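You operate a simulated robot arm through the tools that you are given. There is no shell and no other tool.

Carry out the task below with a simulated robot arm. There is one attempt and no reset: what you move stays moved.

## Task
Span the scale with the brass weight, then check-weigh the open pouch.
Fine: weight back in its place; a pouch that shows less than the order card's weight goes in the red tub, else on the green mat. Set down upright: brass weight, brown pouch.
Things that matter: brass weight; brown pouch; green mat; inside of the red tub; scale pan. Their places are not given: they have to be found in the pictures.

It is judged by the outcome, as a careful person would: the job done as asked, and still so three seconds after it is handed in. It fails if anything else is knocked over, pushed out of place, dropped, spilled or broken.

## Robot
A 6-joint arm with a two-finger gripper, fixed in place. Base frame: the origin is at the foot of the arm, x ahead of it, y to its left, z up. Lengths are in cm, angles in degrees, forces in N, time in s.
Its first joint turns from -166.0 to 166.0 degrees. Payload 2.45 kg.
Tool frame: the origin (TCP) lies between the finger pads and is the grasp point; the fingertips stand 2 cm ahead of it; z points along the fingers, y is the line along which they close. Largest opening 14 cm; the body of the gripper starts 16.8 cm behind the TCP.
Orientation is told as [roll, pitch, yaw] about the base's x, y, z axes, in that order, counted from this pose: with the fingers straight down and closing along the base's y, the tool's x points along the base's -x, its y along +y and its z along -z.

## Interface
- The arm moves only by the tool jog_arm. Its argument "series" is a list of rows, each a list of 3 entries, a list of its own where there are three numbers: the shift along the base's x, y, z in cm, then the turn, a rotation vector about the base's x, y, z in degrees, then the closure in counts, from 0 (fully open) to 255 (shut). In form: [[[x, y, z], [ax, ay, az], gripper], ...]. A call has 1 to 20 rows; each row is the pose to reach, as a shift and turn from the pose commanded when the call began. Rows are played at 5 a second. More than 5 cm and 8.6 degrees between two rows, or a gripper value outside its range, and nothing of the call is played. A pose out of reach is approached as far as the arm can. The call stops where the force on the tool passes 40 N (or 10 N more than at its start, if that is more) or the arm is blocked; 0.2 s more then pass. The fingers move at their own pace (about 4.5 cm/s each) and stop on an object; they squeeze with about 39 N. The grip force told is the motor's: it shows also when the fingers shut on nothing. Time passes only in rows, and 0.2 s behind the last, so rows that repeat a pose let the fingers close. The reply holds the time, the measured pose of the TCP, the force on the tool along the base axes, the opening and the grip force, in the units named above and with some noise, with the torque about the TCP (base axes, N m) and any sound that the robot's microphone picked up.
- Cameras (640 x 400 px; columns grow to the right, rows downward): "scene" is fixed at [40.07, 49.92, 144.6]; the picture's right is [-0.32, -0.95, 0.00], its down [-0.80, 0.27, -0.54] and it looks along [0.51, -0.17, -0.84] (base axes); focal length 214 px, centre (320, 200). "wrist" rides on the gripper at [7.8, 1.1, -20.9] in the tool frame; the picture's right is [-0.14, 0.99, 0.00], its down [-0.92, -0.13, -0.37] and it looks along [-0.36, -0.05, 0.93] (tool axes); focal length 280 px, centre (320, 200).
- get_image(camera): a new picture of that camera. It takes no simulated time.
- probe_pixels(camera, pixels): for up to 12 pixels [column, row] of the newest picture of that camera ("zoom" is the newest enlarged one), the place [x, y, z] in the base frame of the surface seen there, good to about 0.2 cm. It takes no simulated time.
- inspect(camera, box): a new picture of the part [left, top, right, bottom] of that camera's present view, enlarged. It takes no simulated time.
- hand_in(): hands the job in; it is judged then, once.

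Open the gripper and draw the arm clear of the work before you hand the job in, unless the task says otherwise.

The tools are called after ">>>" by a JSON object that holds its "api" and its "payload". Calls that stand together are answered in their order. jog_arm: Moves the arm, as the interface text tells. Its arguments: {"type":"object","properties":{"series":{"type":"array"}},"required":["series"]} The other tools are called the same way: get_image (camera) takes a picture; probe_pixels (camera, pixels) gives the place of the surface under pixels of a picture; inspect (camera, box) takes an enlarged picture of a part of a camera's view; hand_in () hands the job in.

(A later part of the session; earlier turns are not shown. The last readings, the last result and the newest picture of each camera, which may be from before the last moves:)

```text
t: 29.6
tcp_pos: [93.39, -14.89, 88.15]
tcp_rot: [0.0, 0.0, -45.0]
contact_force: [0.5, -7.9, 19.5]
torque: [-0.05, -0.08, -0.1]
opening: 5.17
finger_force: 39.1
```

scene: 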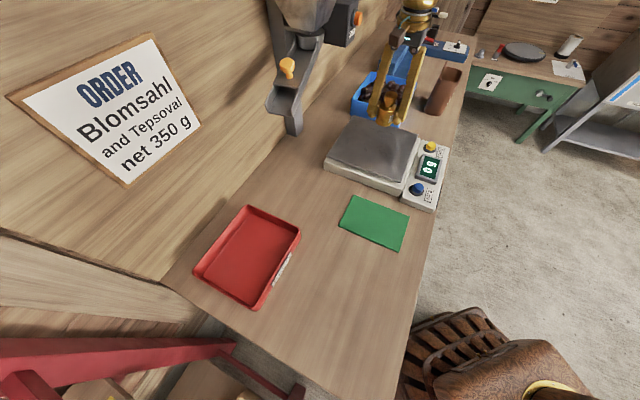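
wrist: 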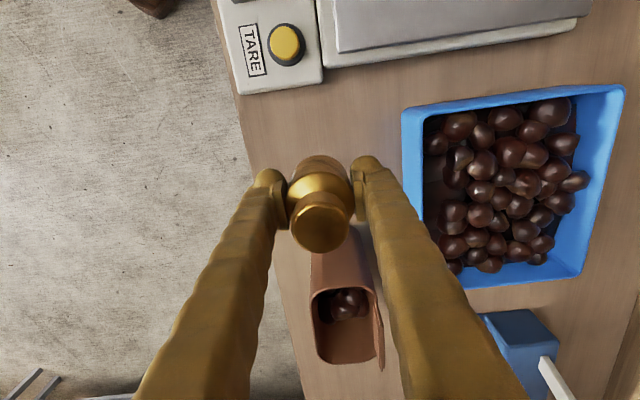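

Still 19.5 N of pressure; I ease up another 0.06 cm and look.

>>> {"api": "jog_arm", "payload": {"series": [[[0, 0, 0.05], [0, 0, 0], 255], [[0, 0, 0.05], [0, 0, 0], 255]]}}

>>> {"api": "get_image", "payload": {"camera": "wrist"}}

```text
t: 30.2
tcp_pos: [93.34, -14.71, 88.24]
tcp_rot: [0.0, -0.1, -44.9]
contact_force: [4.2, -2.4, 7.1]
torque: [-0.13, -0.36, -0.06]
opening: 5.14
finger_force: 38.8
```

```text
taken
```

wrist: 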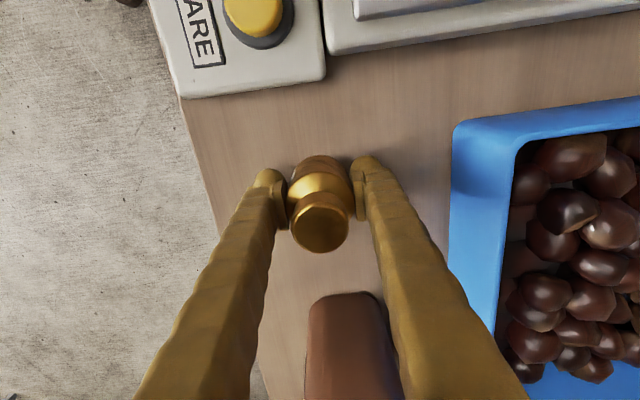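

The load is now 7 N and the picture matches the one at first grasp. I open the fingers and rise straight up.

>>> {"api": "jog_arm", "payload": {"series": [[[0, 0, 0], [0, 0, 0], 150], [[0, 0, 0], [0, 0, 0], 130], [[0, 0, 0], [0, 0, 0], 100], [[0, 0, 0], [0, 0, 0], 70], [[0, 0, 0], [0, 0, 0], 60], [[0, 0, 0], [0, 0, 0], 60], [[0, 0, 2], [0, 0, 0], 60], [[0, 0, 6], [0, 0, 0], 60], [[0, 0, 10], [0, 0, 0], 60], [[0, 0, 14], [0, 0, 0], 60], [[0, 0, 18], [0, 0, 0], 60], [[0, 0, 20], [0, 0, 0], 60], [[0, 0, 20], [0, 0, 0], 60]]}}

>>> {"api": "get_image", "payload": {"camera": "wrist"}}

>>> {"api": "inspect", "payload": {"camera": "scene", "box": [410, 60, 480, 140]}}

```text
t: 33.0
tcp_pos: [93.31, -14.67, 108.1]
tcp_rot: [0.0, 0.0, -45.1]
contact_force: [0.1, 0.1, 0.0]
torque: [0.05, 0.01, 0.01]
opening: 10.73
finger_force: 0.1
```

```text
taken
```

wrist: 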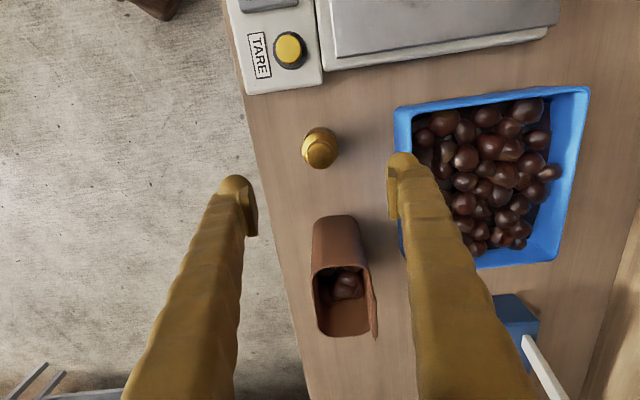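

```text
5.00 times, centred on (445, 100) of scene
```

zoom: 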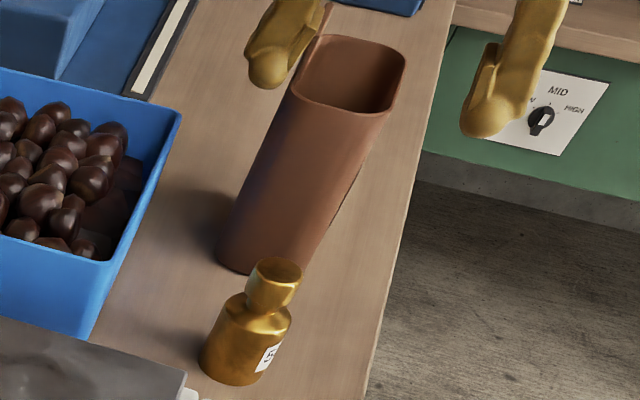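

The weight stands exactly where it was in the first picture (zoom (240,340)). Next the pouch: I enlarge it in the wrist view and probe its rim and sides to fix its centre and heading.

>>> {"api": "inspect", "payload": {"camera": "wrist", "box": [290, 205, 400, 350]}}

>>> {"api": "probe_pixels", "payload": {"camera": "zoom", "pixels": [[240, 200], [245, 260], [253, 320], [378, 185], [383, 230], [398, 300], [275, 178], [320, 172], [360, 172], [270, 352], [320, 355], [375, 345]]}}

>>> {"api": "probe_pixels", "payload": {"camera": "wrist", "pixels": [[340, 240], [325, 240], [350, 240], [330, 225], [345, 225], [335, 217], [375, 300], [371, 285], [376, 330], [345, 335], [320, 320], [314, 290]]}}

```text
2.76 times, centred on (345, 278) of wrist
```

zoom: 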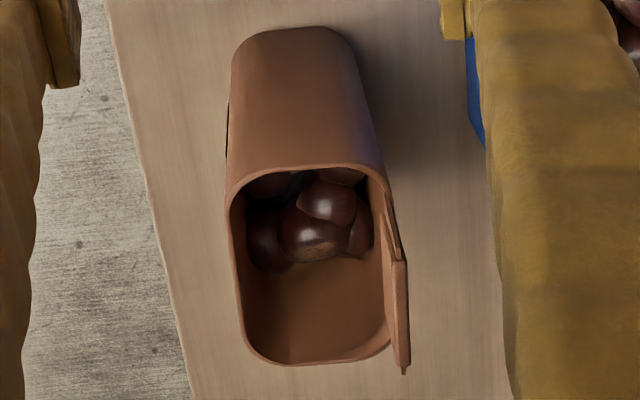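

```text
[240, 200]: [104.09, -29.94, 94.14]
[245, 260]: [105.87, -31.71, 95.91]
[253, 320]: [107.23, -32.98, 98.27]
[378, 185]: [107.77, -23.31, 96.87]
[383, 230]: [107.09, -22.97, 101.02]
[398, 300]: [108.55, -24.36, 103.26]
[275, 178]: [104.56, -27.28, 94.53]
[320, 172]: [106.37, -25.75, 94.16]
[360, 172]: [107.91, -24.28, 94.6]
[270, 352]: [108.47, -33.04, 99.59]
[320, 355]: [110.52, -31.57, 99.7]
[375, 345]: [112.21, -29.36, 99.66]
```

```text
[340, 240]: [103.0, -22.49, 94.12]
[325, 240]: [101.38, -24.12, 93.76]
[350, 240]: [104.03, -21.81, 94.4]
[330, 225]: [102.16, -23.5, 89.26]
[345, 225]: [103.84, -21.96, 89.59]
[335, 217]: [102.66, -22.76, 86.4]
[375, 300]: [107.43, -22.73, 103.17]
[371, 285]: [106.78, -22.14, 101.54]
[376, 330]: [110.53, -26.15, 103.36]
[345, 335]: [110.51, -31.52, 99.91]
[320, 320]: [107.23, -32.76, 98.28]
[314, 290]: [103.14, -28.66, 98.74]
```

The pouch is squarely aligned: centre about (106.4,-27.4), 7.4 cm wide across the closing direction, rim at z≈99.8, flap to 103.4. It is beyond straight-down reach (110 cm), so I tilt the tool 40° outward along the bench direction, fully opened, still in front of the pouch and high up.

>>> {"api": "jog_arm", "payload": {"series": [[[0, 0, 1], [-5.66, -5.66, 0], 30], [[0, 0, 2], [-11.31, -11.31, 0], 0], [[0, 0, 3], [-16.97, -16.97, 0], 0], [[0, 0, 4], [-22.63, -22.63, 0], 0], [[0, 0, 4], [-28.28, -28.28, 0], 0], [[0, 0, 4], [-28.28, -28.28, 0], 0]]}}

>>> {"api": "get_image", "payload": {"camera": "wrist"}}

>>> {"api": "get_image", "payload": {"camera": "scene"}}

```text
t: 34.4
tcp_pos: [93.36, -14.7, 112.1]
tcp_rot: [-0.1, -40.1, -45.0]
contact_force: [-1.0, 0.9, 0.5]
torque: [-0.01, 0.01, -0.01]
opening: 13.99
finger_force: 0.1
```

```text
taken
```

wrist: 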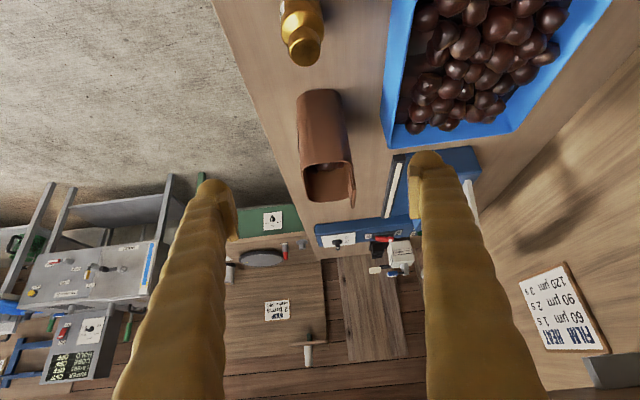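

```text
taken
```

scene: 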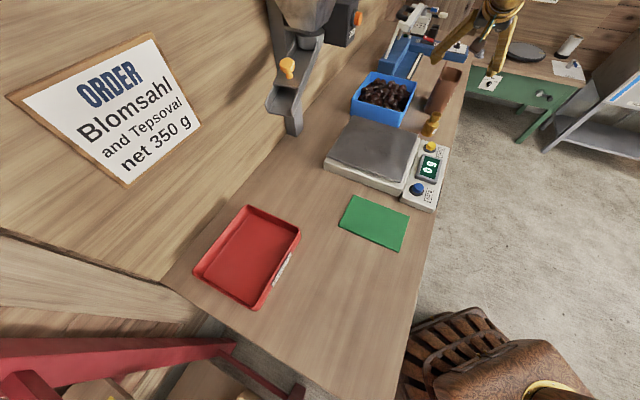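

The tilt is reached (pitch -40°). Now I move out along the bench to above the pouch at (106.4,-27.4,108) and check that the arm really gets there.

>>> {"api": "jog_arm", "payload": {"series": [[[2.6, -2.52, 0], [0, 0, 0], 0], [[5.2, -5.05, 0], [0, 0, 0], 0], [[7.8, -7.57, 0], [0, 0, 0], 0], [[10.4, -10.1, -1], [0, 0, 0], 0], [[12.99, -12.62, -3], [0, 0, 0], 0], [[12.99, -12.62, -4], [0, 0, 0], 0], [[12.99, -12.62, -4], [0, 0, 0], 0]]}}

>>> {"api": "get_image", "payload": {"camera": "wrist"}}

>>> {"api": "inspect", "payload": {"camera": "scene", "box": [400, 30, 500, 140]}}

```text
t: 36.0
tcp_pos: [106.29, -27.35, 108.15]
tcp_rot: [0.0, -40.0, -45.0]
contact_force: [-0.2, -0.6, 0.3]
torque: [0.01, 0.01, 0.03]
opening: 14.0
finger_force: 0.1
```

```text
taken
```

wrist: 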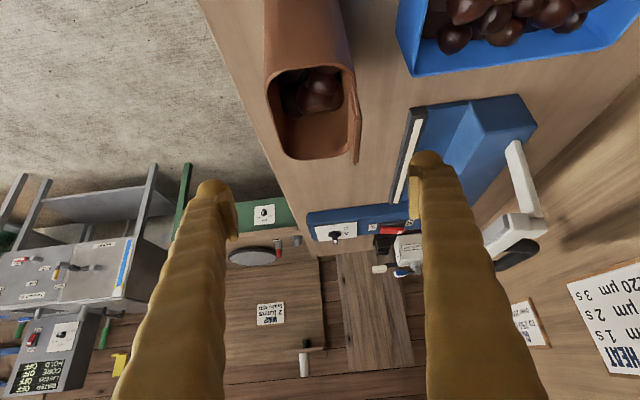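

```text
3.64 times, centred on (450, 85) of scene
```

zoom: 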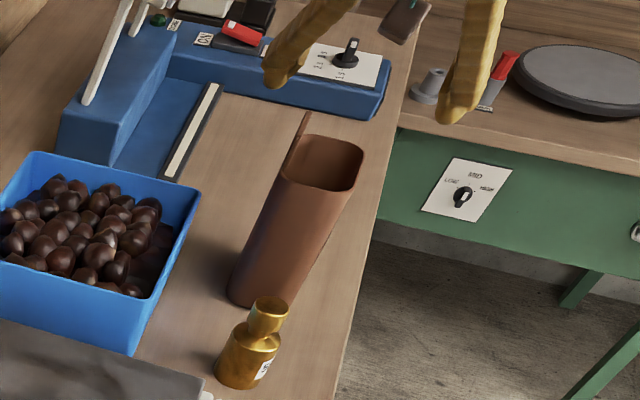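

The arm reaches it: TCP (106.29,-27.35,108.15) with 3 cm clearance each side of the pouch. I descend straight down to z≈93 with the fingers straddling it.

>>> {"api": "jog_arm", "payload": {"series": [[[0, 0, -3], [0, 0, 0], 0], [[0, 0, -6], [0, 0, 0], 0], [[0, 0, -9], [0, 0, 0], 0], [[0, 0, -12], [0, 0, 0], 0], [[0, 0, -14], [0, 0, 0], 0], [[0, 0, -15], [0, 0, 0], 0], [[0, 0, -15], [0, 0, 0], 0]]}}

>>> {"api": "get_image", "payload": {"camera": "wrist"}}

>>> {"api": "inspect", "payload": {"camera": "scene", "box": [400, 30, 500, 140]}}

```text
t: 37.6
tcp_pos: [106.29, -27.27, 92.93]
tcp_rot: [0.0, -40.0, -44.9]
contact_force: [0.1, -0.2, -0.6]
torque: [0.01, -0.01, 0.04]
opening: 14.0
finger_force: 0.0
```

```text
taken
```

wrist: 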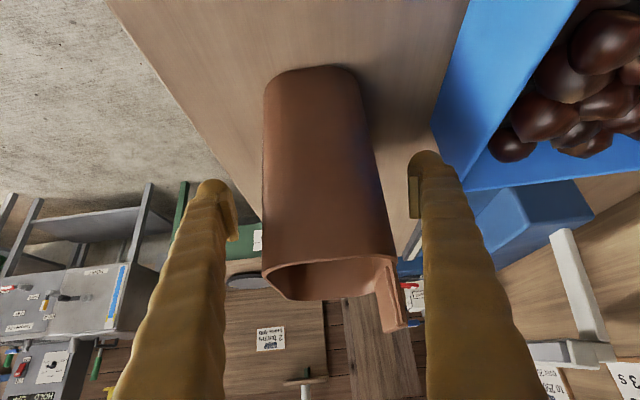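

```text
3.64 times, centred on (450, 85) of scene
```

zoom: 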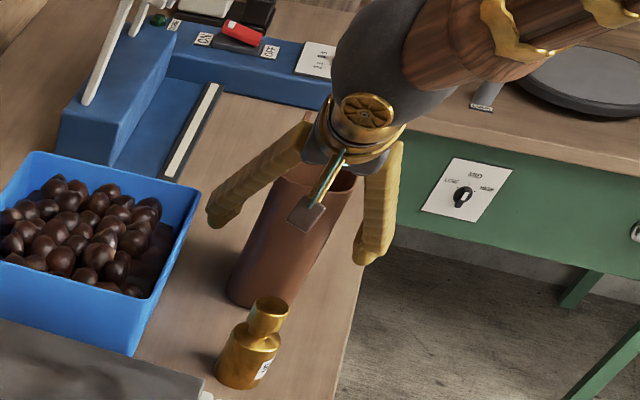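

The pouch sits centred between the open fingers. I close in stages and watch the opening and grip force, since it is an open pouch.

>>> {"api": "jog_arm", "payload": {"series": [[[0, 0, 0], [0, 0, 0], 60], [[0, 0, 0], [0, 0, 0], 90], [[0, 0, 0], [0, 0, 0], 110], [[0, 0, 0], [0, 0, 0], 122], [[0, 0, 0], [0, 0, 0], 130], [[0, 0, 0], [0, 0, 0], 130], [[0, 0, 0], [0, 0, 0], 130]]}}

>>> {"api": "get_image", "payload": {"camera": "wrist"}}

```text
t: 39.2
tcp_pos: [106.44, -27.29, 93.05]
tcp_rot: [0.0, -40.0, -45.0]
contact_force: [-4.2, 3.3, 8.7]
torque: [0.08, 0.18, -0.01]
opening: 8.96
finger_force: 39.1
```

```text
taken
```

wrist: 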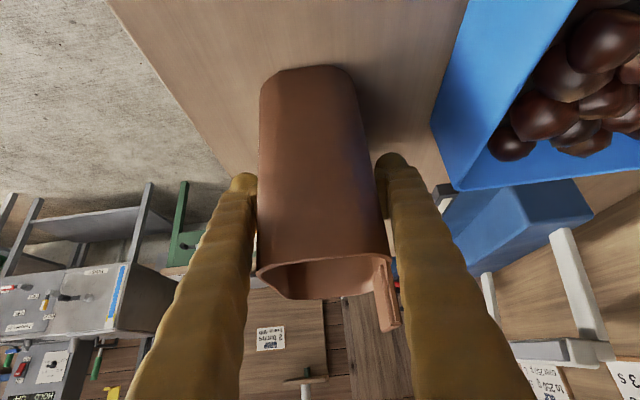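

The fingers stopped at 8.96 cm, wider than the 7.4 cm I measured, with a 10 N push back along the tool. I look closely at both contact points before doing anything else.

>>> {"api": "inspect", "payload": {"camera": "wrist", "box": [220, 50, 420, 340]}}

>>> {"api": "inspect", "payload": {"camera": "scene", "box": [420, 50, 490, 130]}}

>>> {"api": "probe_pixels", "payload": {"camera": "wrist", "pixels": [[262, 100], [262, 150], [262, 200], [262, 250], [375, 150], [380, 200], [388, 255], [320, 100], [320, 200], [250, 200], [388, 200], [390, 300]]}}

```text
1.38 times, centred on (320, 195) of wrist
```

zoom: 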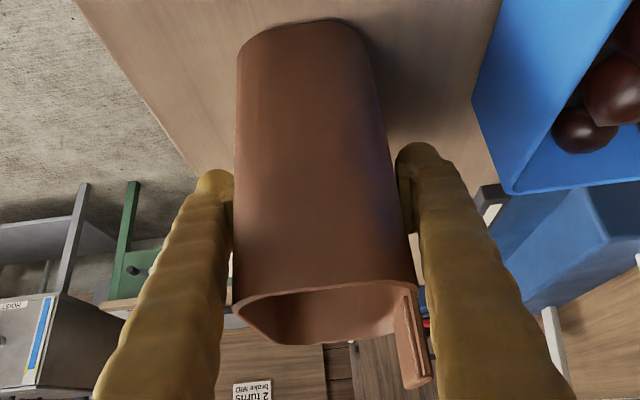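

```text
5.00 times, centred on (455, 90) of scene
```

zoom: 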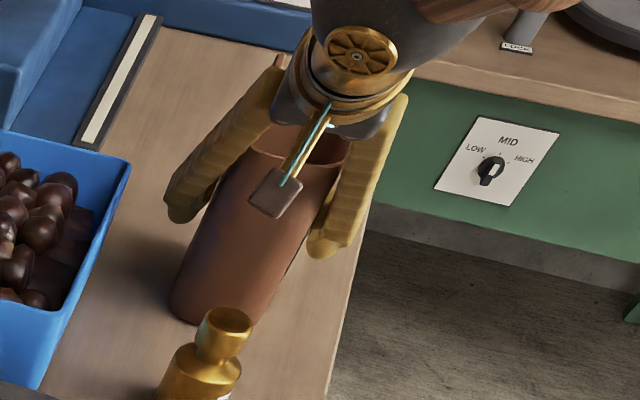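

```text
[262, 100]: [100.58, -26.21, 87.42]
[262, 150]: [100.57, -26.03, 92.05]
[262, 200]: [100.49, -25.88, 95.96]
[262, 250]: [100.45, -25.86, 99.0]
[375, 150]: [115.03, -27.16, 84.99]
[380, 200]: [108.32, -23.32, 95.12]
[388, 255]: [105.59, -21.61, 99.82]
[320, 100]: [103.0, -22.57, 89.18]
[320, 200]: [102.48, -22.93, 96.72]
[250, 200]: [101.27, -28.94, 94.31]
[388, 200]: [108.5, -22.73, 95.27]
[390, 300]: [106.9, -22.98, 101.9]
```

I zoom in on the two contact zones at (250,210) and (383,200) to see whether the pads truly touch the pouch walls.

>>> {"api": "inspect", "payload": {"camera": "wrist", "box": [355, 130, 435, 230]}}

>>> {"api": "probe_pixels", "payload": {"camera": "zoom", "pixels": [[180, 100], [200, 150], [220, 200], [240, 180], [250, 220], [265, 250], [245, 260], [235, 260], [260, 300], [300, 250], [230, 300], [250, 330]]}}

>>> {"api": "inspect", "payload": {"camera": "wrist", "box": [215, 150, 295, 250]}}

>>> {"api": "probe_pixels", "payload": {"camera": "zoom", "pixels": [[300, 100], [310, 150], [320, 200], [290, 200], [280, 180], [270, 220], [300, 250], [300, 300], [280, 280], [330, 250], [330, 300], [290, 150]]}}

```text
4.00 times, centred on (395, 180) of wrist
```

zoom: 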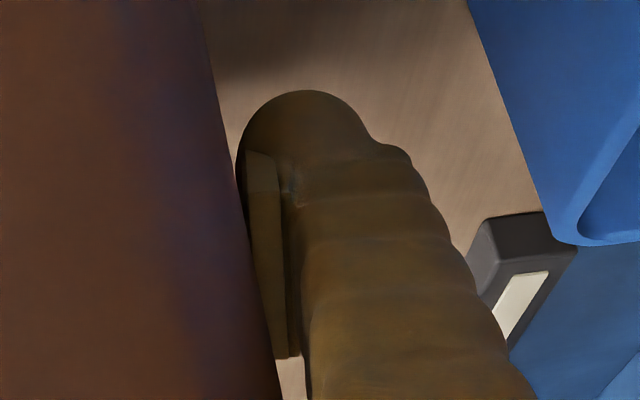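

```text
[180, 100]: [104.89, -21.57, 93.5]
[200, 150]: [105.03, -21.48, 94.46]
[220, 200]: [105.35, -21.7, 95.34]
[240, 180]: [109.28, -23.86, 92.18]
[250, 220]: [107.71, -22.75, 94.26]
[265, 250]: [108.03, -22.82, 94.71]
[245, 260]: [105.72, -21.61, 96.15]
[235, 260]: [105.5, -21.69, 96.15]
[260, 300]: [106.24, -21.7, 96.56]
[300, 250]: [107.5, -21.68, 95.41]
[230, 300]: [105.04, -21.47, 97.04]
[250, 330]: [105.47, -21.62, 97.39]
```

```text
4.00 times, centred on (255, 200) of wrist
```

zoom: 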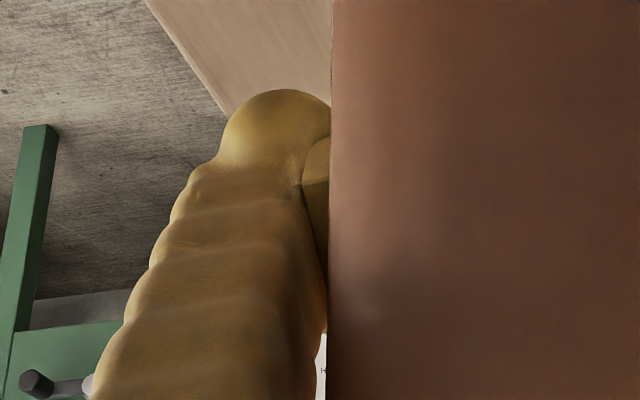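

```text
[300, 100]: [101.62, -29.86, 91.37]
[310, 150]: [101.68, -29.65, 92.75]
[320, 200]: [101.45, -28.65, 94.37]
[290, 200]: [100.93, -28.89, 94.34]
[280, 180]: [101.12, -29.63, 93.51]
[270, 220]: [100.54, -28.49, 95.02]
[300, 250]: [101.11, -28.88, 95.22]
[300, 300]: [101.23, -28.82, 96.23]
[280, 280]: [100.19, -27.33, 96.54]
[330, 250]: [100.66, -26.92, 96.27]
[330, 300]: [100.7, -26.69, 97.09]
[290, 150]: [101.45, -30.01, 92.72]
```

Both pads lie against the pouch's sides (which bulge slightly at mid-width), held with 39 N. I do a slow test lift of 1 cm and check that the pouch comes up upright.

>>> {"api": "jog_arm", "payload": {"series": [[[0, 0, 0.2], [0, 0, 0], 130], [[0, 0, 0.5], [0, 0, 0], 130], [[0, 0, 1], [0, 0, 0], 130], [[0, 0, 1], [0, 0, 0], 130]]}}

>>> {"api": "get_image", "payload": {"camera": "wrist"}}

>>> {"api": "inspect", "payload": {"camera": "scene", "box": [420, 50, 490, 130]}}

```text
t: 40.2
tcp_pos: [106.38, -27.38, 94.16]
tcp_rot: [-0.1, -40.0, -45.1]
contact_force: [-0.4, 0.0, -2.9]
torque: [-0.07, -0.07, 0.01]
opening: 8.9
finger_force: 39.5
```

```text
taken
```

wrist: 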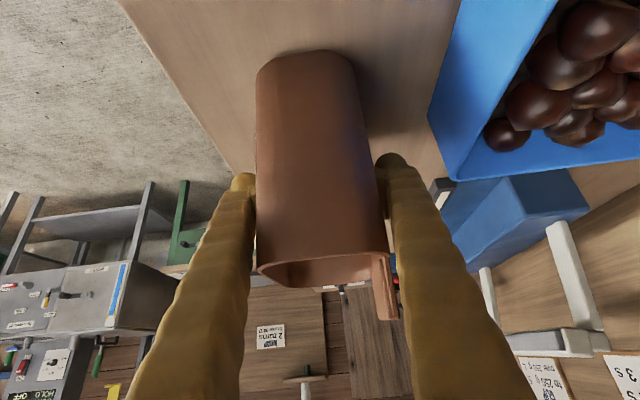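

```text
5.00 times, centred on (455, 90) of scene
```

zoom: 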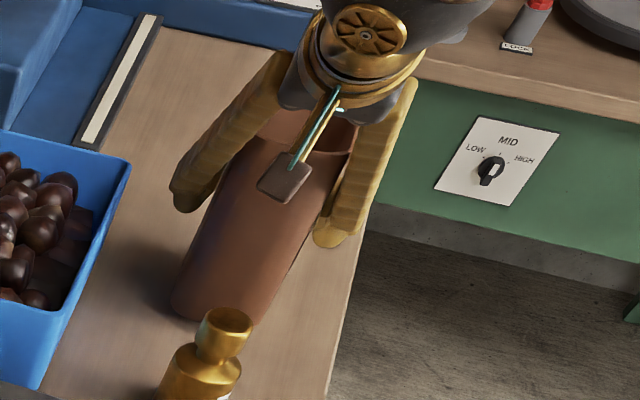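

The pouch shifted in the wrist picture relative to the fingers (its lower edge from row 68 to 50), so it may be slipping or tilting. I probe its near face and rim to find out before moving further.

>>> {"api": "probe_pixels", "payload": {"camera": "wrist", "pixels": [[310, 60], [310, 80], [310, 120], [310, 160], [310, 200], [310, 240], [260, 80], [260, 200], [260, 250], [365, 120], [375, 200], [320, 285]]}}

>>> {"api": "inspect", "payload": {"camera": "wrist", "box": [220, 30, 420, 330]}}

>>> {"api": "get_image", "payload": {"camera": "scene"}}

>>> {"api": "probe_pixels", "payload": {"camera": "scene", "pixels": [[426, 109], [428, 112], [430, 105], [433, 100], [436, 92], [426, 106]]}}

```text
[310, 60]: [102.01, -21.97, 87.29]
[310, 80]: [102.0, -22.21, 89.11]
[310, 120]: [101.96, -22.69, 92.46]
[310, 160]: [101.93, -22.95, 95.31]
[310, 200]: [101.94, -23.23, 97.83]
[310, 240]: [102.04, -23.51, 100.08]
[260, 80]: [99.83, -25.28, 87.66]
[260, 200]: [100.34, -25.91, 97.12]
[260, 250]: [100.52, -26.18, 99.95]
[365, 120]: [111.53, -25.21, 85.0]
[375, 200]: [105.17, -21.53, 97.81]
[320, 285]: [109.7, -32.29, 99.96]
```

```text
1.33 times, centred on (320, 180) of wrist
```

zoom: 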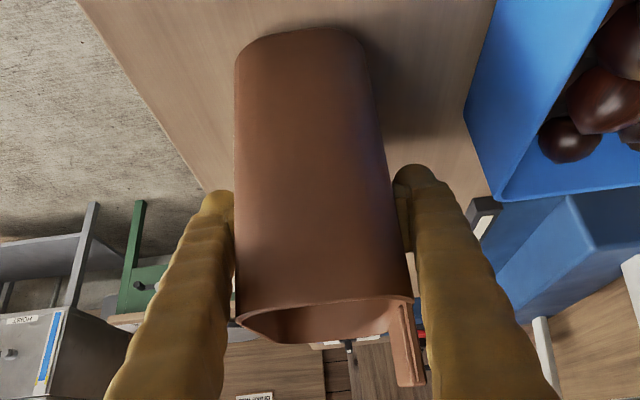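

```text
taken
```

scene: 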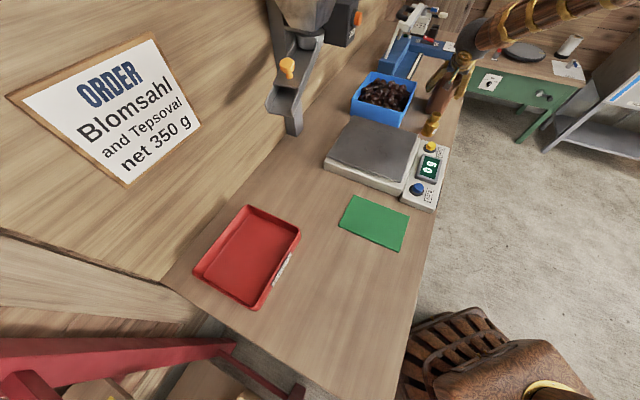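

```text
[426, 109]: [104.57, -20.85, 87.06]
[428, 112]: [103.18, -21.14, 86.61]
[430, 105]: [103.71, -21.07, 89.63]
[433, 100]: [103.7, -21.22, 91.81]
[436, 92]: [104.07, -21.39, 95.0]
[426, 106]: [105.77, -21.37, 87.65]
```

The near face now leans: u=87.7 at z=87.3 versus 88.8 at z=100, about 5° with the bottom swung toward the robot. I probe the bottom edge to see whether it has left the table.

>>> {"api": "probe_pixels", "payload": {"camera": "zoom", "pixels": [[300, 27], [300, 30], [300, 34], [300, 40], [300, 24], [300, 20], [260, 37], [340, 34], [240, 60], [360, 50], [250, 42], [320, 31]]}}

>>> {"api": "inspect", "payload": {"camera": "scene", "box": [415, 80, 455, 120]}}

```text
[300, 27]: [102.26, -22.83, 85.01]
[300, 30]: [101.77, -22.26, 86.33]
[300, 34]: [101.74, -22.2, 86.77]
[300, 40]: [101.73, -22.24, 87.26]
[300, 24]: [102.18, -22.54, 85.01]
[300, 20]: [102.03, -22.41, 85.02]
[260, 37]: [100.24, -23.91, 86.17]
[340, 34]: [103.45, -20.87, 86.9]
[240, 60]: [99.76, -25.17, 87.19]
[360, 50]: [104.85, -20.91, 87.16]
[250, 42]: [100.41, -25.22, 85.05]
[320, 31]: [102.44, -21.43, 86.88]
```

```text
10.00 times, centred on (435, 100) of scene
```

zoom: 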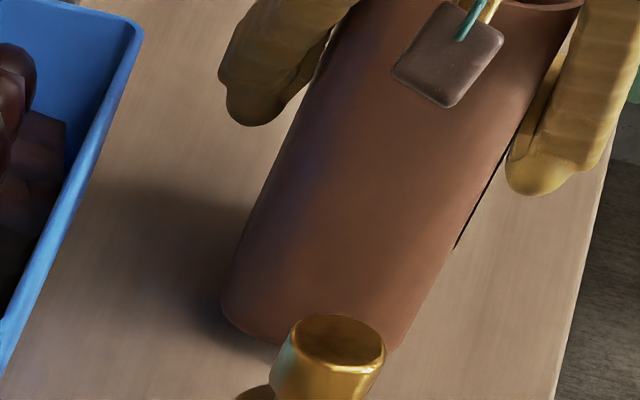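

The pouch is just about off the table (near edge at z≈86.3) and pivots in the grip because I hold it low and slightly short of its centre of mass. I set it back down and release to take a better, higher grip.

>>> {"api": "jog_arm", "payload": {"series": [[[0, 0, -0.4], [0, 0, 0], 130], [[0, 0, -0.8], [0, 0, 0], 130], [[0, 0, -1.0], [0, 0, 0], 130], [[0, 0, -1.0], [0, 0, 0], 130]]}}

>>> {"api": "get_image", "payload": {"camera": "wrist"}}

>>> {"api": "probe_pixels", "payload": {"camera": "wrist", "pixels": [[310, 80], [310, 120], [310, 160], [310, 200], [310, 240]]}}

```text
t: 41.2
tcp_pos: [106.32, -27.44, 93.21]
tcp_rot: [0.0, -39.9, -45.1]
contact_force: [-5.0, 6.3, 13.4]
torque: [0.13, 0.23, -0.04]
opening: 8.87
finger_force: 38.8
```

```text
taken
```

wrist: 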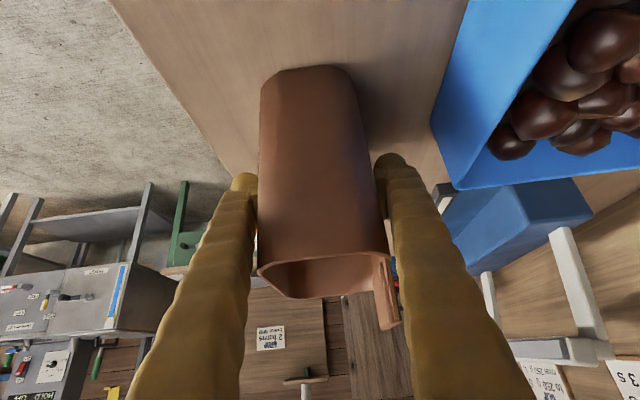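

```text
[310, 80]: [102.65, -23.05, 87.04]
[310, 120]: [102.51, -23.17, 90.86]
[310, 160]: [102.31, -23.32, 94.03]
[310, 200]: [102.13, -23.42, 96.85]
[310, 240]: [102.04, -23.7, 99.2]
```

The pouch is upright on the table again (near face u=88.9 at both heights). I open, shift the grip 3 cm higher and 0.5 cm further out so that it hangs well below the grip, and check forces.

>>> {"api": "jog_arm", "payload": {"series": [[[0, 0, 0], [0, 0, 0], 80], [[0, 0, 0], [0, 0, 0], 50], [[0, 0, 0], [0, 0, 0], 40], [[0.2, -0.2, 1.0], [0, 0, 0], 40], [[0.35, -0.35, 2.0], [0, 0, 0], 40], [[0.35, -0.35, 2.9], [0, 0, 0], 40], [[0.35, -0.35, 2.9], [0, 0, 0], 40]]}}

>>> {"api": "get_image", "payload": {"camera": "wrist"}}

>>> {"api": "probe_pixels", "payload": {"camera": "wrist", "pixels": [[310, 60], [310, 100], [310, 140], [310, 180], [310, 210], [280, 100], [340, 100], [320, 255], [350, 250], [290, 250]]}}

```text
t: 42.8
tcp_pos: [106.73, -27.74, 95.91]
tcp_rot: [-0.1, -40.0, -45.0]
contact_force: [0.3, -0.1, -0.8]
torque: [0.01, -0.02, -0.02]
opening: 11.8
finger_force: 0.2
```

```text
taken
```

wrist: 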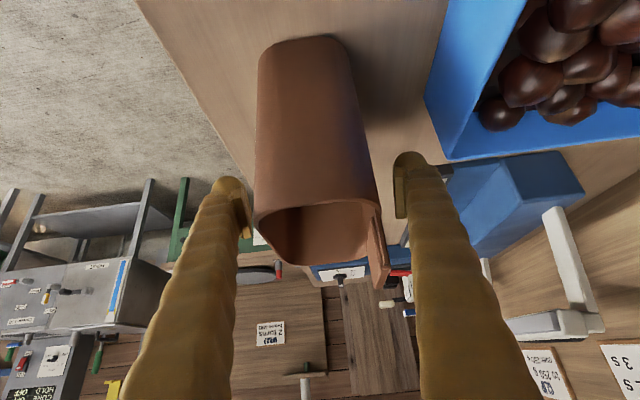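

```text
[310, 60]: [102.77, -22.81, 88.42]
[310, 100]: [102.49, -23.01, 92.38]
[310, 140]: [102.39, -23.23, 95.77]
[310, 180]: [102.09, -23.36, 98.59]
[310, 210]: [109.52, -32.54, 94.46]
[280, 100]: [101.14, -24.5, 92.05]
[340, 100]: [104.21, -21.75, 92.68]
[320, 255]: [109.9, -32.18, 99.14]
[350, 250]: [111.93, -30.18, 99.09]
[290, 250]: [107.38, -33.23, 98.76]
```

The pouch stands steady between the fingers. I close again in stages at this higher grip and read the forces.

>>> {"api": "jog_arm", "payload": {"series": [[[0, 0, 0], [0, 0, 0], 75], [[0, 0, 0], [0, 0, 0], 90], [[0, 0, 0], [0, 0, 0], 105], [[0, 0, 0], [0, 0, 0], 120], [[0, 0, 0], [0, 0, 0], 150], [[0, 0, 0], [0, 0, 0], 150]]}}

>>> {"api": "get_image", "payload": {"camera": "wrist"}}

```text
t: 44.2
tcp_pos: [106.75, -27.79, 96.05]
tcp_rot: [0.1, -40.0, -45.0]
contact_force: [-2.0, -1.6, 2.7]
torque: [-0.03, 0.03, -0.01]
opening: 8.41
finger_force: 39.0
```

```text
taken
```

wrist: 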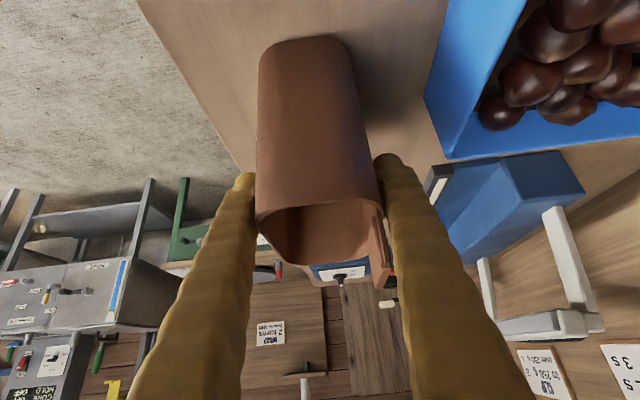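

This time it closed at 8.41 cm with only about 3 N of side load; the pouch bulges lower down, which favours a high grip. I do another slow test lift.

>>> {"api": "jog_arm", "payload": {"series": [[[0, 0, 0.2], [0, 0, 0], 150], [[0, 0, 0.5], [0, 0, 0], 150], [[0, 0, 1], [0, 0, 0], 150], [[0, 0, 1.5], [0, 0, 0], 150], [[0, 0, 1.5], [0, 0, 0], 150]]}}

>>> {"api": "get_image", "payload": {"camera": "wrist"}}

>>> {"api": "probe_pixels", "payload": {"camera": "wrist", "pixels": [[310, 45], [310, 60], [310, 100], [310, 140], [310, 180], [310, 195], [320, 255], [350, 250], [290, 250]]}}

>>> {"api": "inspect", "payload": {"camera": "scene", "box": [415, 60, 485, 120]}}

```text
t: 45.4
tcp_pos: [106.72, -27.78, 97.51]
tcp_rot: [0.0, -39.9, -45.0]
contact_force: [0.0, 1.0, -3.9]
torque: [0.01, -0.04, 0.01]
opening: 8.43
finger_force: 38.9
```

```text
taken
```

wrist: 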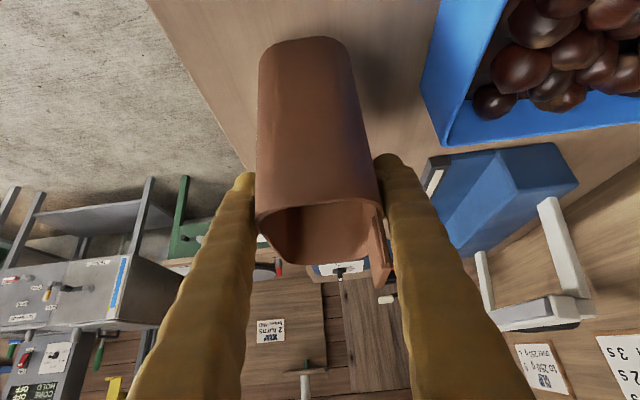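

```text
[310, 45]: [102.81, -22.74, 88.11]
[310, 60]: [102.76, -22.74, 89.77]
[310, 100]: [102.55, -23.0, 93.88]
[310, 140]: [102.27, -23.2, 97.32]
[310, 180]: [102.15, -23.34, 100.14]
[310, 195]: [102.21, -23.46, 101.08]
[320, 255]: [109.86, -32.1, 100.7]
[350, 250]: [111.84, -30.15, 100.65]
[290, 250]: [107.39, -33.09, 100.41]
```

```text
6.67 times, centred on (450, 90) of scene
```

zoom: 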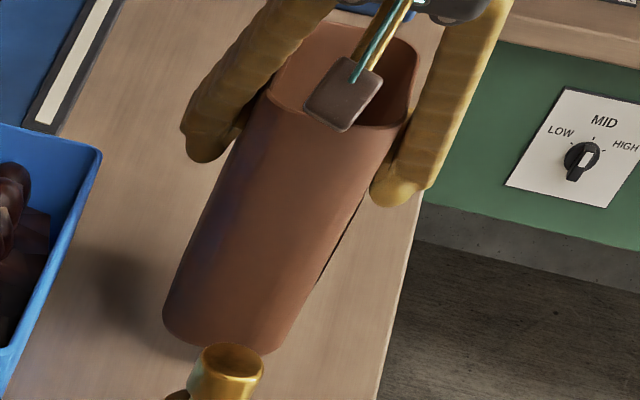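

The pouch now hangs upright (near face u=88.8 at top and bottom, 3.9 N) with no slip. I lift it straight up to clear the weight, then carry it over the pan.

>>> {"api": "jog_arm", "payload": {"series": [[[0, 0, 1.5], [0, 0, 0], 150], [[0, 0, 4.5], [0, 0, 0], 150], [[0, 0, 7.5], [0, 0, 0], 150], [[0, 0, 10], [0, 0, 0], 150], [[0, 0, 11.5], [0, 0, 0], 150], [[-0.5, 1, 12], [0, 0, 0], 150], [[-1.5, 3.3, 12], [0, 0, 0], 150], [[-3, 6.7, 12], [0, 0, 0], 150], [[-4.5, 10.1, 12], [0, 0, 0], 150], [[-6, 13.5, 12], [0, 0, 0], 150], [[-7.5, 16.9, 12], [0, 0, 0], 150], [[-9, 20.3, 12], [0, 0, 0], 150], [[-10.5, 23.7, 12], [0, 0, 0], 150], [[-12, 27.1, 12], [0, 0, 0], 150], [[-13.5, 30.5, 12], [0, 0, 0], 150], [[-15, 33.9, 12], [0, 0, 0], 150], [[-16.3, 36.9, 12], [0, 0, 0], 150], [[-17.3, 39, 12], [0, 0, 0], 150], [[-17.65, 39.75, 12], [0, 0, 0], 150], [[-17.65, 39.75, 12], [0, 0, 0], 150]]}}

>>> {"api": "get_image", "payload": {"camera": "wrist"}}

>>> {"api": "get_image", "payload": {"camera": "scene"}}

```text
t: 49.6
tcp_pos: [88.95, 11.86, 109.74]
tcp_rot: [0.0, -40.0, -45.0]
contact_force: [0.1, 0.9, -3.9]
torque: [-0.01, -0.02, -0.01]
opening: 8.42
finger_force: 39.2
```

```text
taken
```

wrist: 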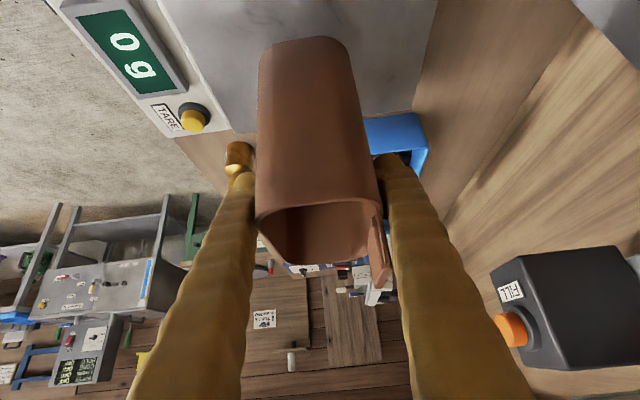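

```text
taken
```

scene: 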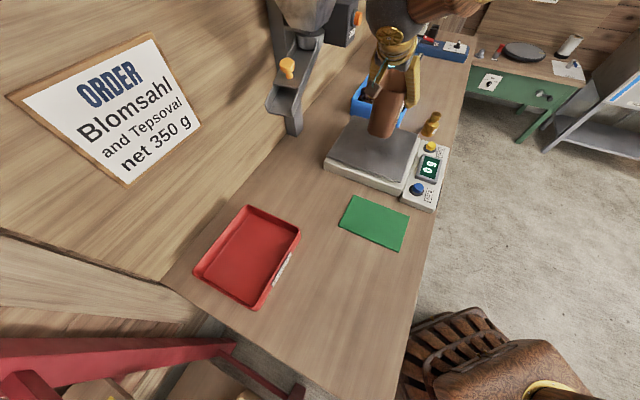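

The pouch hangs upright over the pan and the display reads 0 g. I lower to just above contact (about z 102.7), then creep.

>>> {"api": "jog_arm", "payload": {"series": [[[0, 0, -2], [0, 0, 0], 150], [[0, 0, -4], [0, 0, 0], 150], [[0, 0, -5.5], [0, 0, 0], 150], [[0, 0, -6.3], [0, 0, 0], 150], [[0, 0, -6.6], [0, 0, 0], 150], [[0, 0, -6.8], [0, 0, 0], 150], [[0, 0, -6.8], [0, 0, 0], 150]]}}

>>> {"api": "inspect", "payload": {"camera": "scene", "box": [320, 90, 450, 210]}}

>>> {"api": "get_image", "payload": {"camera": "wrist"}}

```text
t: 51.2
tcp_pos: [88.92, 12.15, 102.62]
tcp_rot: [0.0, -39.9, -45.0]
contact_force: [0.9, -0.3, -3.8]
torque: [-0.01, 0.03, 0.01]
opening: 8.4
finger_force: 39.0
```

```text
3.33 times, centred on (385, 150) of scene
```

zoom: 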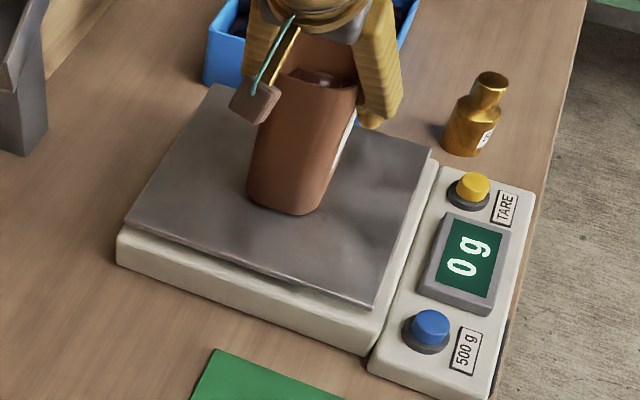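

```text
taken
```

wrist: 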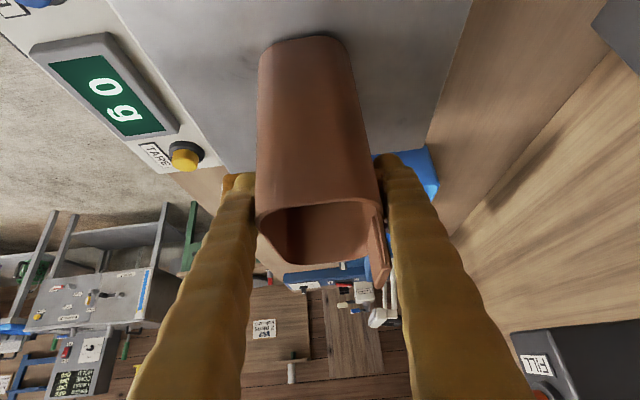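

The display still shows 0 g and the pouch is a hair above the pan. I creep down in 0.1 cm steps.

>>> {"api": "jog_arm", "payload": {"series": [[[0, 0, -0.1], [0, 0, 0], 150], [[0, 0, -0.2], [0, 0, 0], 150], [[0, 0, -0.3], [0, 0, 0], 150], [[0, 0, -0.3], [0, 0, 0], 150]]}}

>>> {"api": "inspect", "payload": {"camera": "scene", "box": [320, 90, 450, 210]}}

```text
t: 52.2
tcp_pos: [89.04, 11.99, 102.49]
tcp_rot: [0.1, -40.0, -45.2]
contact_force: [-5.2, -1.3, 12.1]
torque: [0.05, -0.01, -0.03]
opening: 8.42
finger_force: 39.1
```

```text
3.33 times, centred on (385, 150) of scene
```

zoom: 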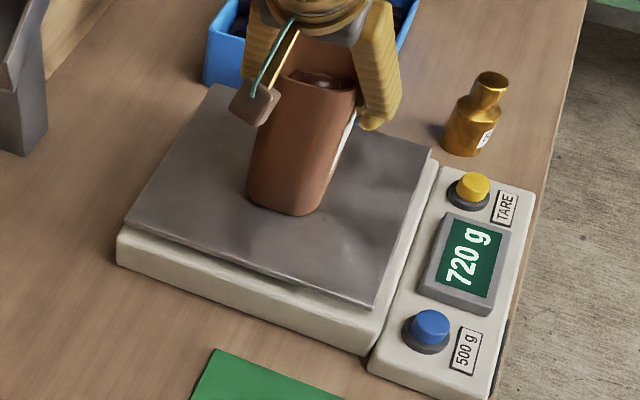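

Contact: it is pressing about 12 N (display 720 g and settling). I ease up 0.1 cm and read again.

>>> {"api": "jog_arm", "payload": {"series": [[[0, 0, 0.06], [0, 0, 0], 150], [[0, 0, 0.1], [0, 0, 0], 150], [[0, 0, 0.1], [0, 0, 0], 150]]}}

>>> {"api": "inspect", "payload": {"camera": "scene", "box": [320, 90, 450, 210]}}

```text
t: 53.0
tcp_pos: [89.01, 12.08, 102.53]
tcp_rot: [0.0, -40.0, -45.1]
contact_force: [0.0, 1.3, -1.7]
torque: [0.06, -0.2, 0.07]
opening: 8.43
finger_force: 38.7
```

```text
3.33 times, centred on (385, 150) of scene
```

zoom: 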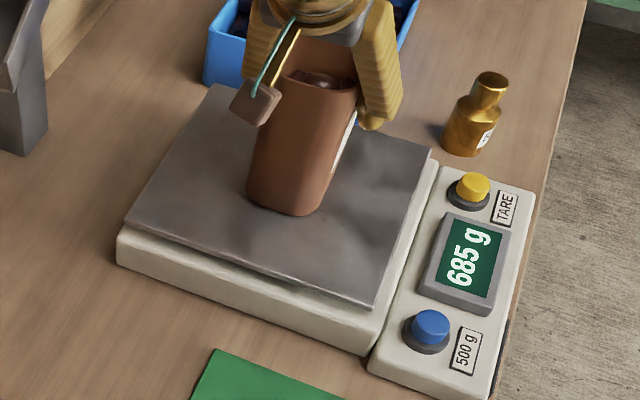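

The load is now nearly on the pan (tool feels -1.7 N, upright). I open the fingers gradually without moving.

>>> {"api": "jog_arm", "payload": {"series": [[[0, 0, 0], [0, 0, 0], 100], [[0, 0, 0], [0, 0, 0], 85], [[0, 0, 0], [0, 0, 0], 70], [[0, 0, 0], [0, 0, 0], 50], [[0, 0, 0], [0, 0, 0], 30], [[0, 0, 0], [0, 0, 0], 20], [[0, 0, 0], [0, 0, 0], 20]]}}

>>> {"api": "inspect", "payload": {"camera": "scene", "box": [320, 90, 450, 210]}}

>>> {"api": "get_image", "payload": {"camera": "wrist"}}

```text
t: 54.6
tcp_pos: [89.12, 12.16, 102.62]
tcp_rot: [0.1, -40.1, -45.0]
contact_force: [0.1, 0.3, -0.2]
torque: [-0.02, -0.02, 0.0]
opening: 12.89
finger_force: 0.0
```

```text
3.33 times, centred on (385, 150) of scene
```

zoom: 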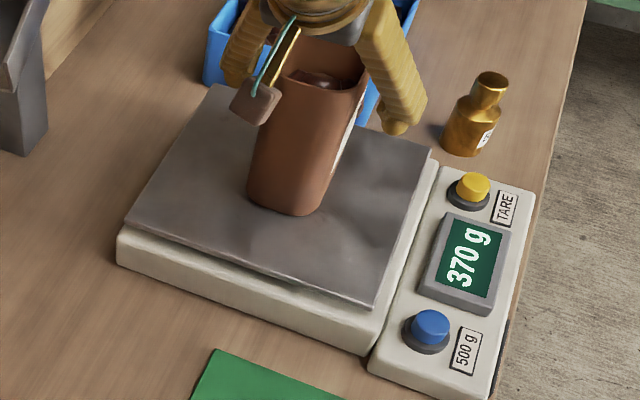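

```text
taken
```

wrist: 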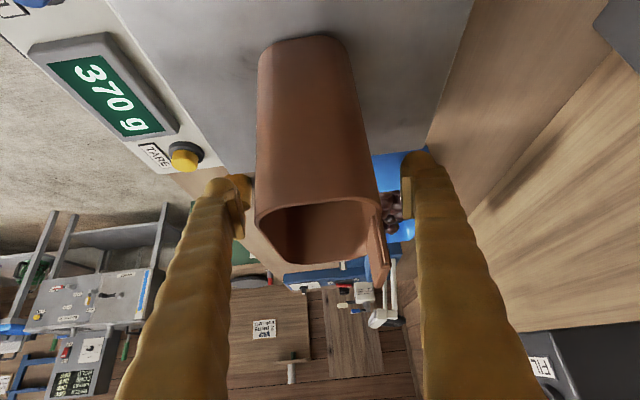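

The freed pouch reads 370 g. I wait a second more to see that the reading is steady and zoom in on the display and the pouch.

>>> {"api": "jog_arm", "payload": {"series": [[[0, 0, 0], [0, 0, 0], 20], [[0, 0, 0], [0, 0, 0], 10], [[0, 0, 0], [0, 0, 0], 0], [[0, 0, 0], [0, 0, 0], 0], [[0, 0, 0], [0, 0, 0], 0]]}}

>>> {"api": "inspect", "payload": {"camera": "scene", "box": [405, 140, 450, 190]}}

>>> {"api": "inspect", "payload": {"camera": "scene", "box": [360, 90, 420, 160]}}

```text
t: 55.8
tcp_pos: [89.06, 12.07, 102.58]
tcp_rot: [0.0, -40.0, -45.0]
contact_force: [-0.6, -0.2, 0.7]
torque: [-0.01, -0.02, 0.0]
opening: 14.0
finger_force: 0.0
```

```text
8.00 times, centred on (428, 165) of scene
```

zoom: 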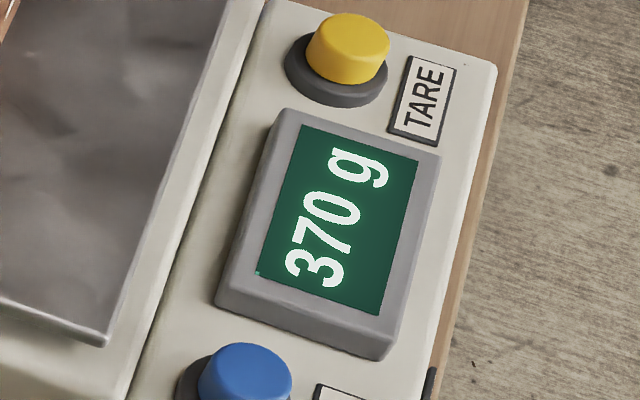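

```text
5.71 times, centred on (390, 125) of scene
```

zoom: 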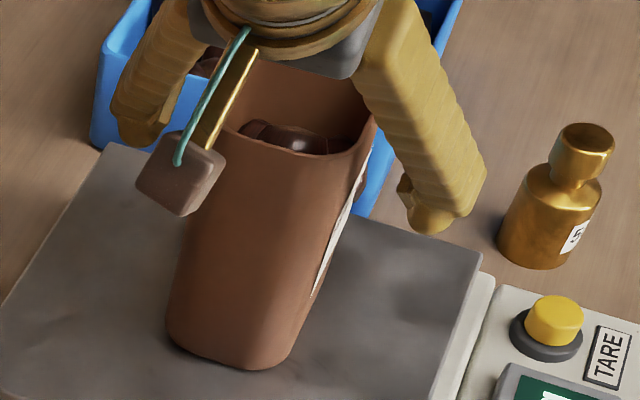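

The reading is steady at 370 g, which is not less than the card's 350 g, so the pouch goes on the green mat. I close on it again in stages with the same grip.

>>> {"api": "jog_arm", "payload": {"series": [[[0, 0, 0], [0, 0, 0], 50], [[0, 0, 0], [0, 0, 0], 75], [[0, 0, 0], [0, 0, 0], 90], [[0, 0, 0], [0, 0, 0], 105], [[0, 0, 0], [0, 0, 0], 120], [[0, 0, 0], [0, 0, 0], 150], [[0, 0, 0], [0, 0, 0], 150]]}}

>>> {"api": "get_image", "payload": {"camera": "wrist"}}

>>> {"api": "get_image", "payload": {"camera": "scene"}}

>>> {"api": "probe_pixels", "payload": {"camera": "scene", "pixels": [[353, 198], [409, 215], [400, 249], [340, 226], [374, 222], [380, 240], [365, 210], [390, 215], [355, 222], [395, 232]]}}

```text
t: 57.4
tcp_pos: [89.07, 12.03, 102.52]
tcp_rot: [0.1, -39.9, -45.0]
contact_force: [-2.0, -0.9, 1.9]
torque: [0.0, -0.04, 0.04]
opening: 8.41
finger_force: 38.8
```

```text
taken
```

wrist: 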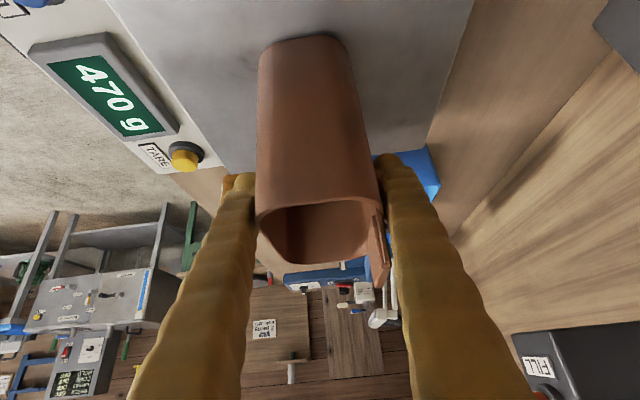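

```text
taken
```

scene: 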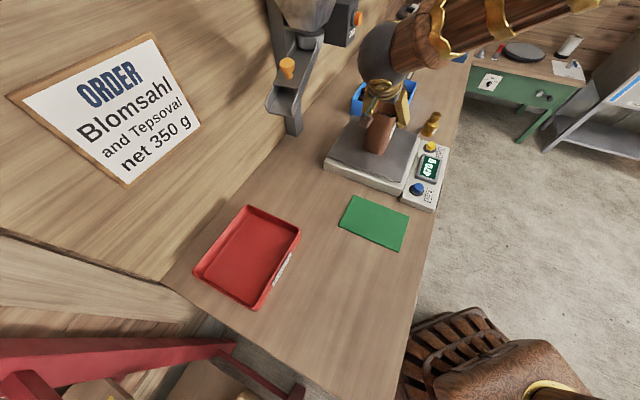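

```text
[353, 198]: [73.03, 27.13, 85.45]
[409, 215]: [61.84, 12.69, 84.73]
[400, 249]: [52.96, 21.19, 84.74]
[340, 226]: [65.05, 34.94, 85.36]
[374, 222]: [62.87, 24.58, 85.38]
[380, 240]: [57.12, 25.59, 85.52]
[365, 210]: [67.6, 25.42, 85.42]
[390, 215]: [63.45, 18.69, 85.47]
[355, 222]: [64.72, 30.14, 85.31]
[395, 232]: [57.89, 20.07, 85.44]
```

The grip is back (8.41 cm). The mat is about 12.7 cm by 18.2 cm, so the pouch fits best turned 90°; I enlarge the mat to fix its edges exactly.

>>> {"api": "inspect", "payload": {"camera": "scene", "box": [330, 185, 420, 260]}}

>>> {"api": "probe_pixels", "payload": {"camera": "zoom", "pixels": [[150, 80], [290, 115], [450, 155], [505, 220], [485, 300], [440, 355], [300, 310], [150, 255], [90, 215], [110, 160], [300, 200], [140, 70]]}}

```text
5.33 times, centred on (375, 222) of scene
```

zoom: 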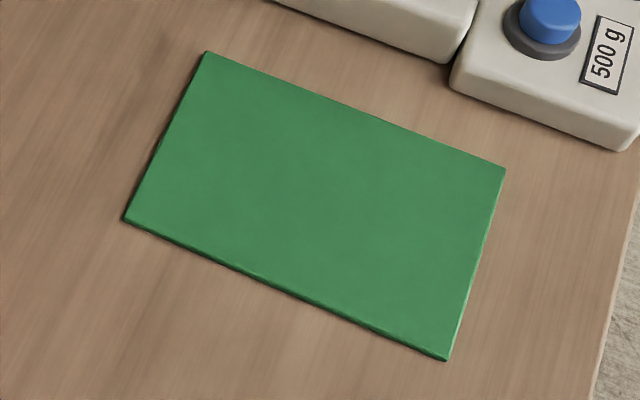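

```text
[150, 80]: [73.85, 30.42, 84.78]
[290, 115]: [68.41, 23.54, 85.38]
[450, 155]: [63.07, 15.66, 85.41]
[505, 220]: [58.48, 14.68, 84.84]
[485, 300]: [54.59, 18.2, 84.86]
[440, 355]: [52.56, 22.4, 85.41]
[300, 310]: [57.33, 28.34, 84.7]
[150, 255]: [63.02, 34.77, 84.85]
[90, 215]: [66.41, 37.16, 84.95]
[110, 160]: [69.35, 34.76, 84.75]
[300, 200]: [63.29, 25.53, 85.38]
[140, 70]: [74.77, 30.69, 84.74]
```

>>> {"api": "probe_pixels", "payload": {"camera": "zoom", "pixels": [[210, 58], [498, 173], [443, 352], [131, 215], [350, 112], [470, 260], [290, 285], [170, 140], [315, 205]]}}

```text
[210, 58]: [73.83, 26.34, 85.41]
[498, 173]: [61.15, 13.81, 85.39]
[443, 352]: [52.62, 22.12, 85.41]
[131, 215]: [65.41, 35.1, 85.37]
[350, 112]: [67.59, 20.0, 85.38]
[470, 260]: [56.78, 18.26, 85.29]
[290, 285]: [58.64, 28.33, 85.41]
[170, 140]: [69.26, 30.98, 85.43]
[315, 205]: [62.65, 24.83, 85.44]
```

The mat's centre is about (63.3,24.25), 12.6 cm × 18.5 cm, surface z 85.4. I lift the pouch off the pan, checking that it hangs upright, and begin the turn while moving toward the mat.

>>> {"api": "jog_arm", "payload": {"series": [[[0, 0, 0.3], [0, 0, 0], 150], [[0, 0, 1.2], [0, 0, 0], 150], [[0, 0, 3.5], [0, 0, 0], 150], [[0, 0, 6.5], [0, 0, 0], 150], [[0, 0, 9], [0, 0, 0], 150], [[0, 0, 10], [0, 0, 0], 150], [[-1, 0.5, 10], [0, 0, 3], 150], [[-3, 1.5, 10], [0, 0, 9], 150], [[-5, 2.5, 10], [0, 0, 15], 150], [[-7, 3.5, 10], [0, 0, 21], 150], [[-9, 4.5, 10], [0, 0, 27], 150], [[-11, 5.5, 10], [0, 0, 33], 150], [[-13, 6.5, 10], [0, 0, 39], 150], [[-14.5, 7.2, 10], [0, 0, 43], 150], [[-15, 7.4, 10], [0, 0, 45], 150], [[-15, 7.4, 10], [0, 0, 45], 150]]}}

>>> {"api": "get_image", "payload": {"camera": "wrist"}}

>>> {"api": "get_image", "payload": {"camera": "scene"}}

```text
t: 60.8
tcp_pos: [74.03, 19.37, 112.66]
tcp_rot: [0.0, -40.1, -0.1]
contact_force: [-0.4, 0.4, -3.5]
torque: [0.01, 0.0, 0.04]
opening: 8.4
finger_force: 38.8
```

```text
taken
```

wrist: 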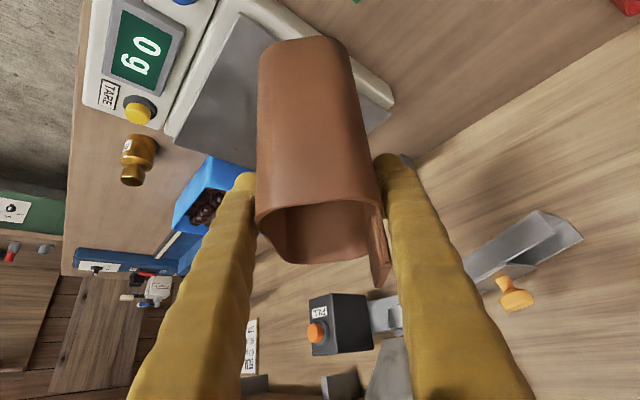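

```text
taken
```

scene: 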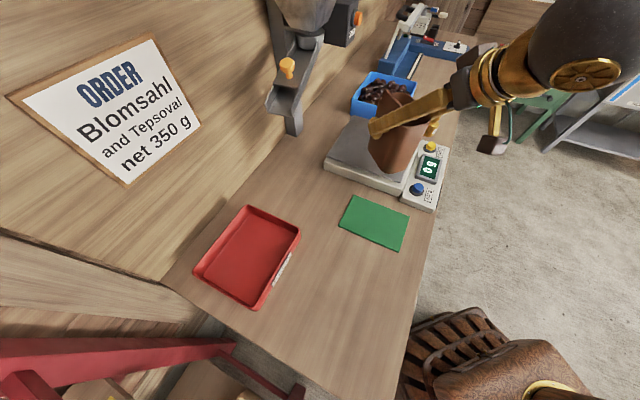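

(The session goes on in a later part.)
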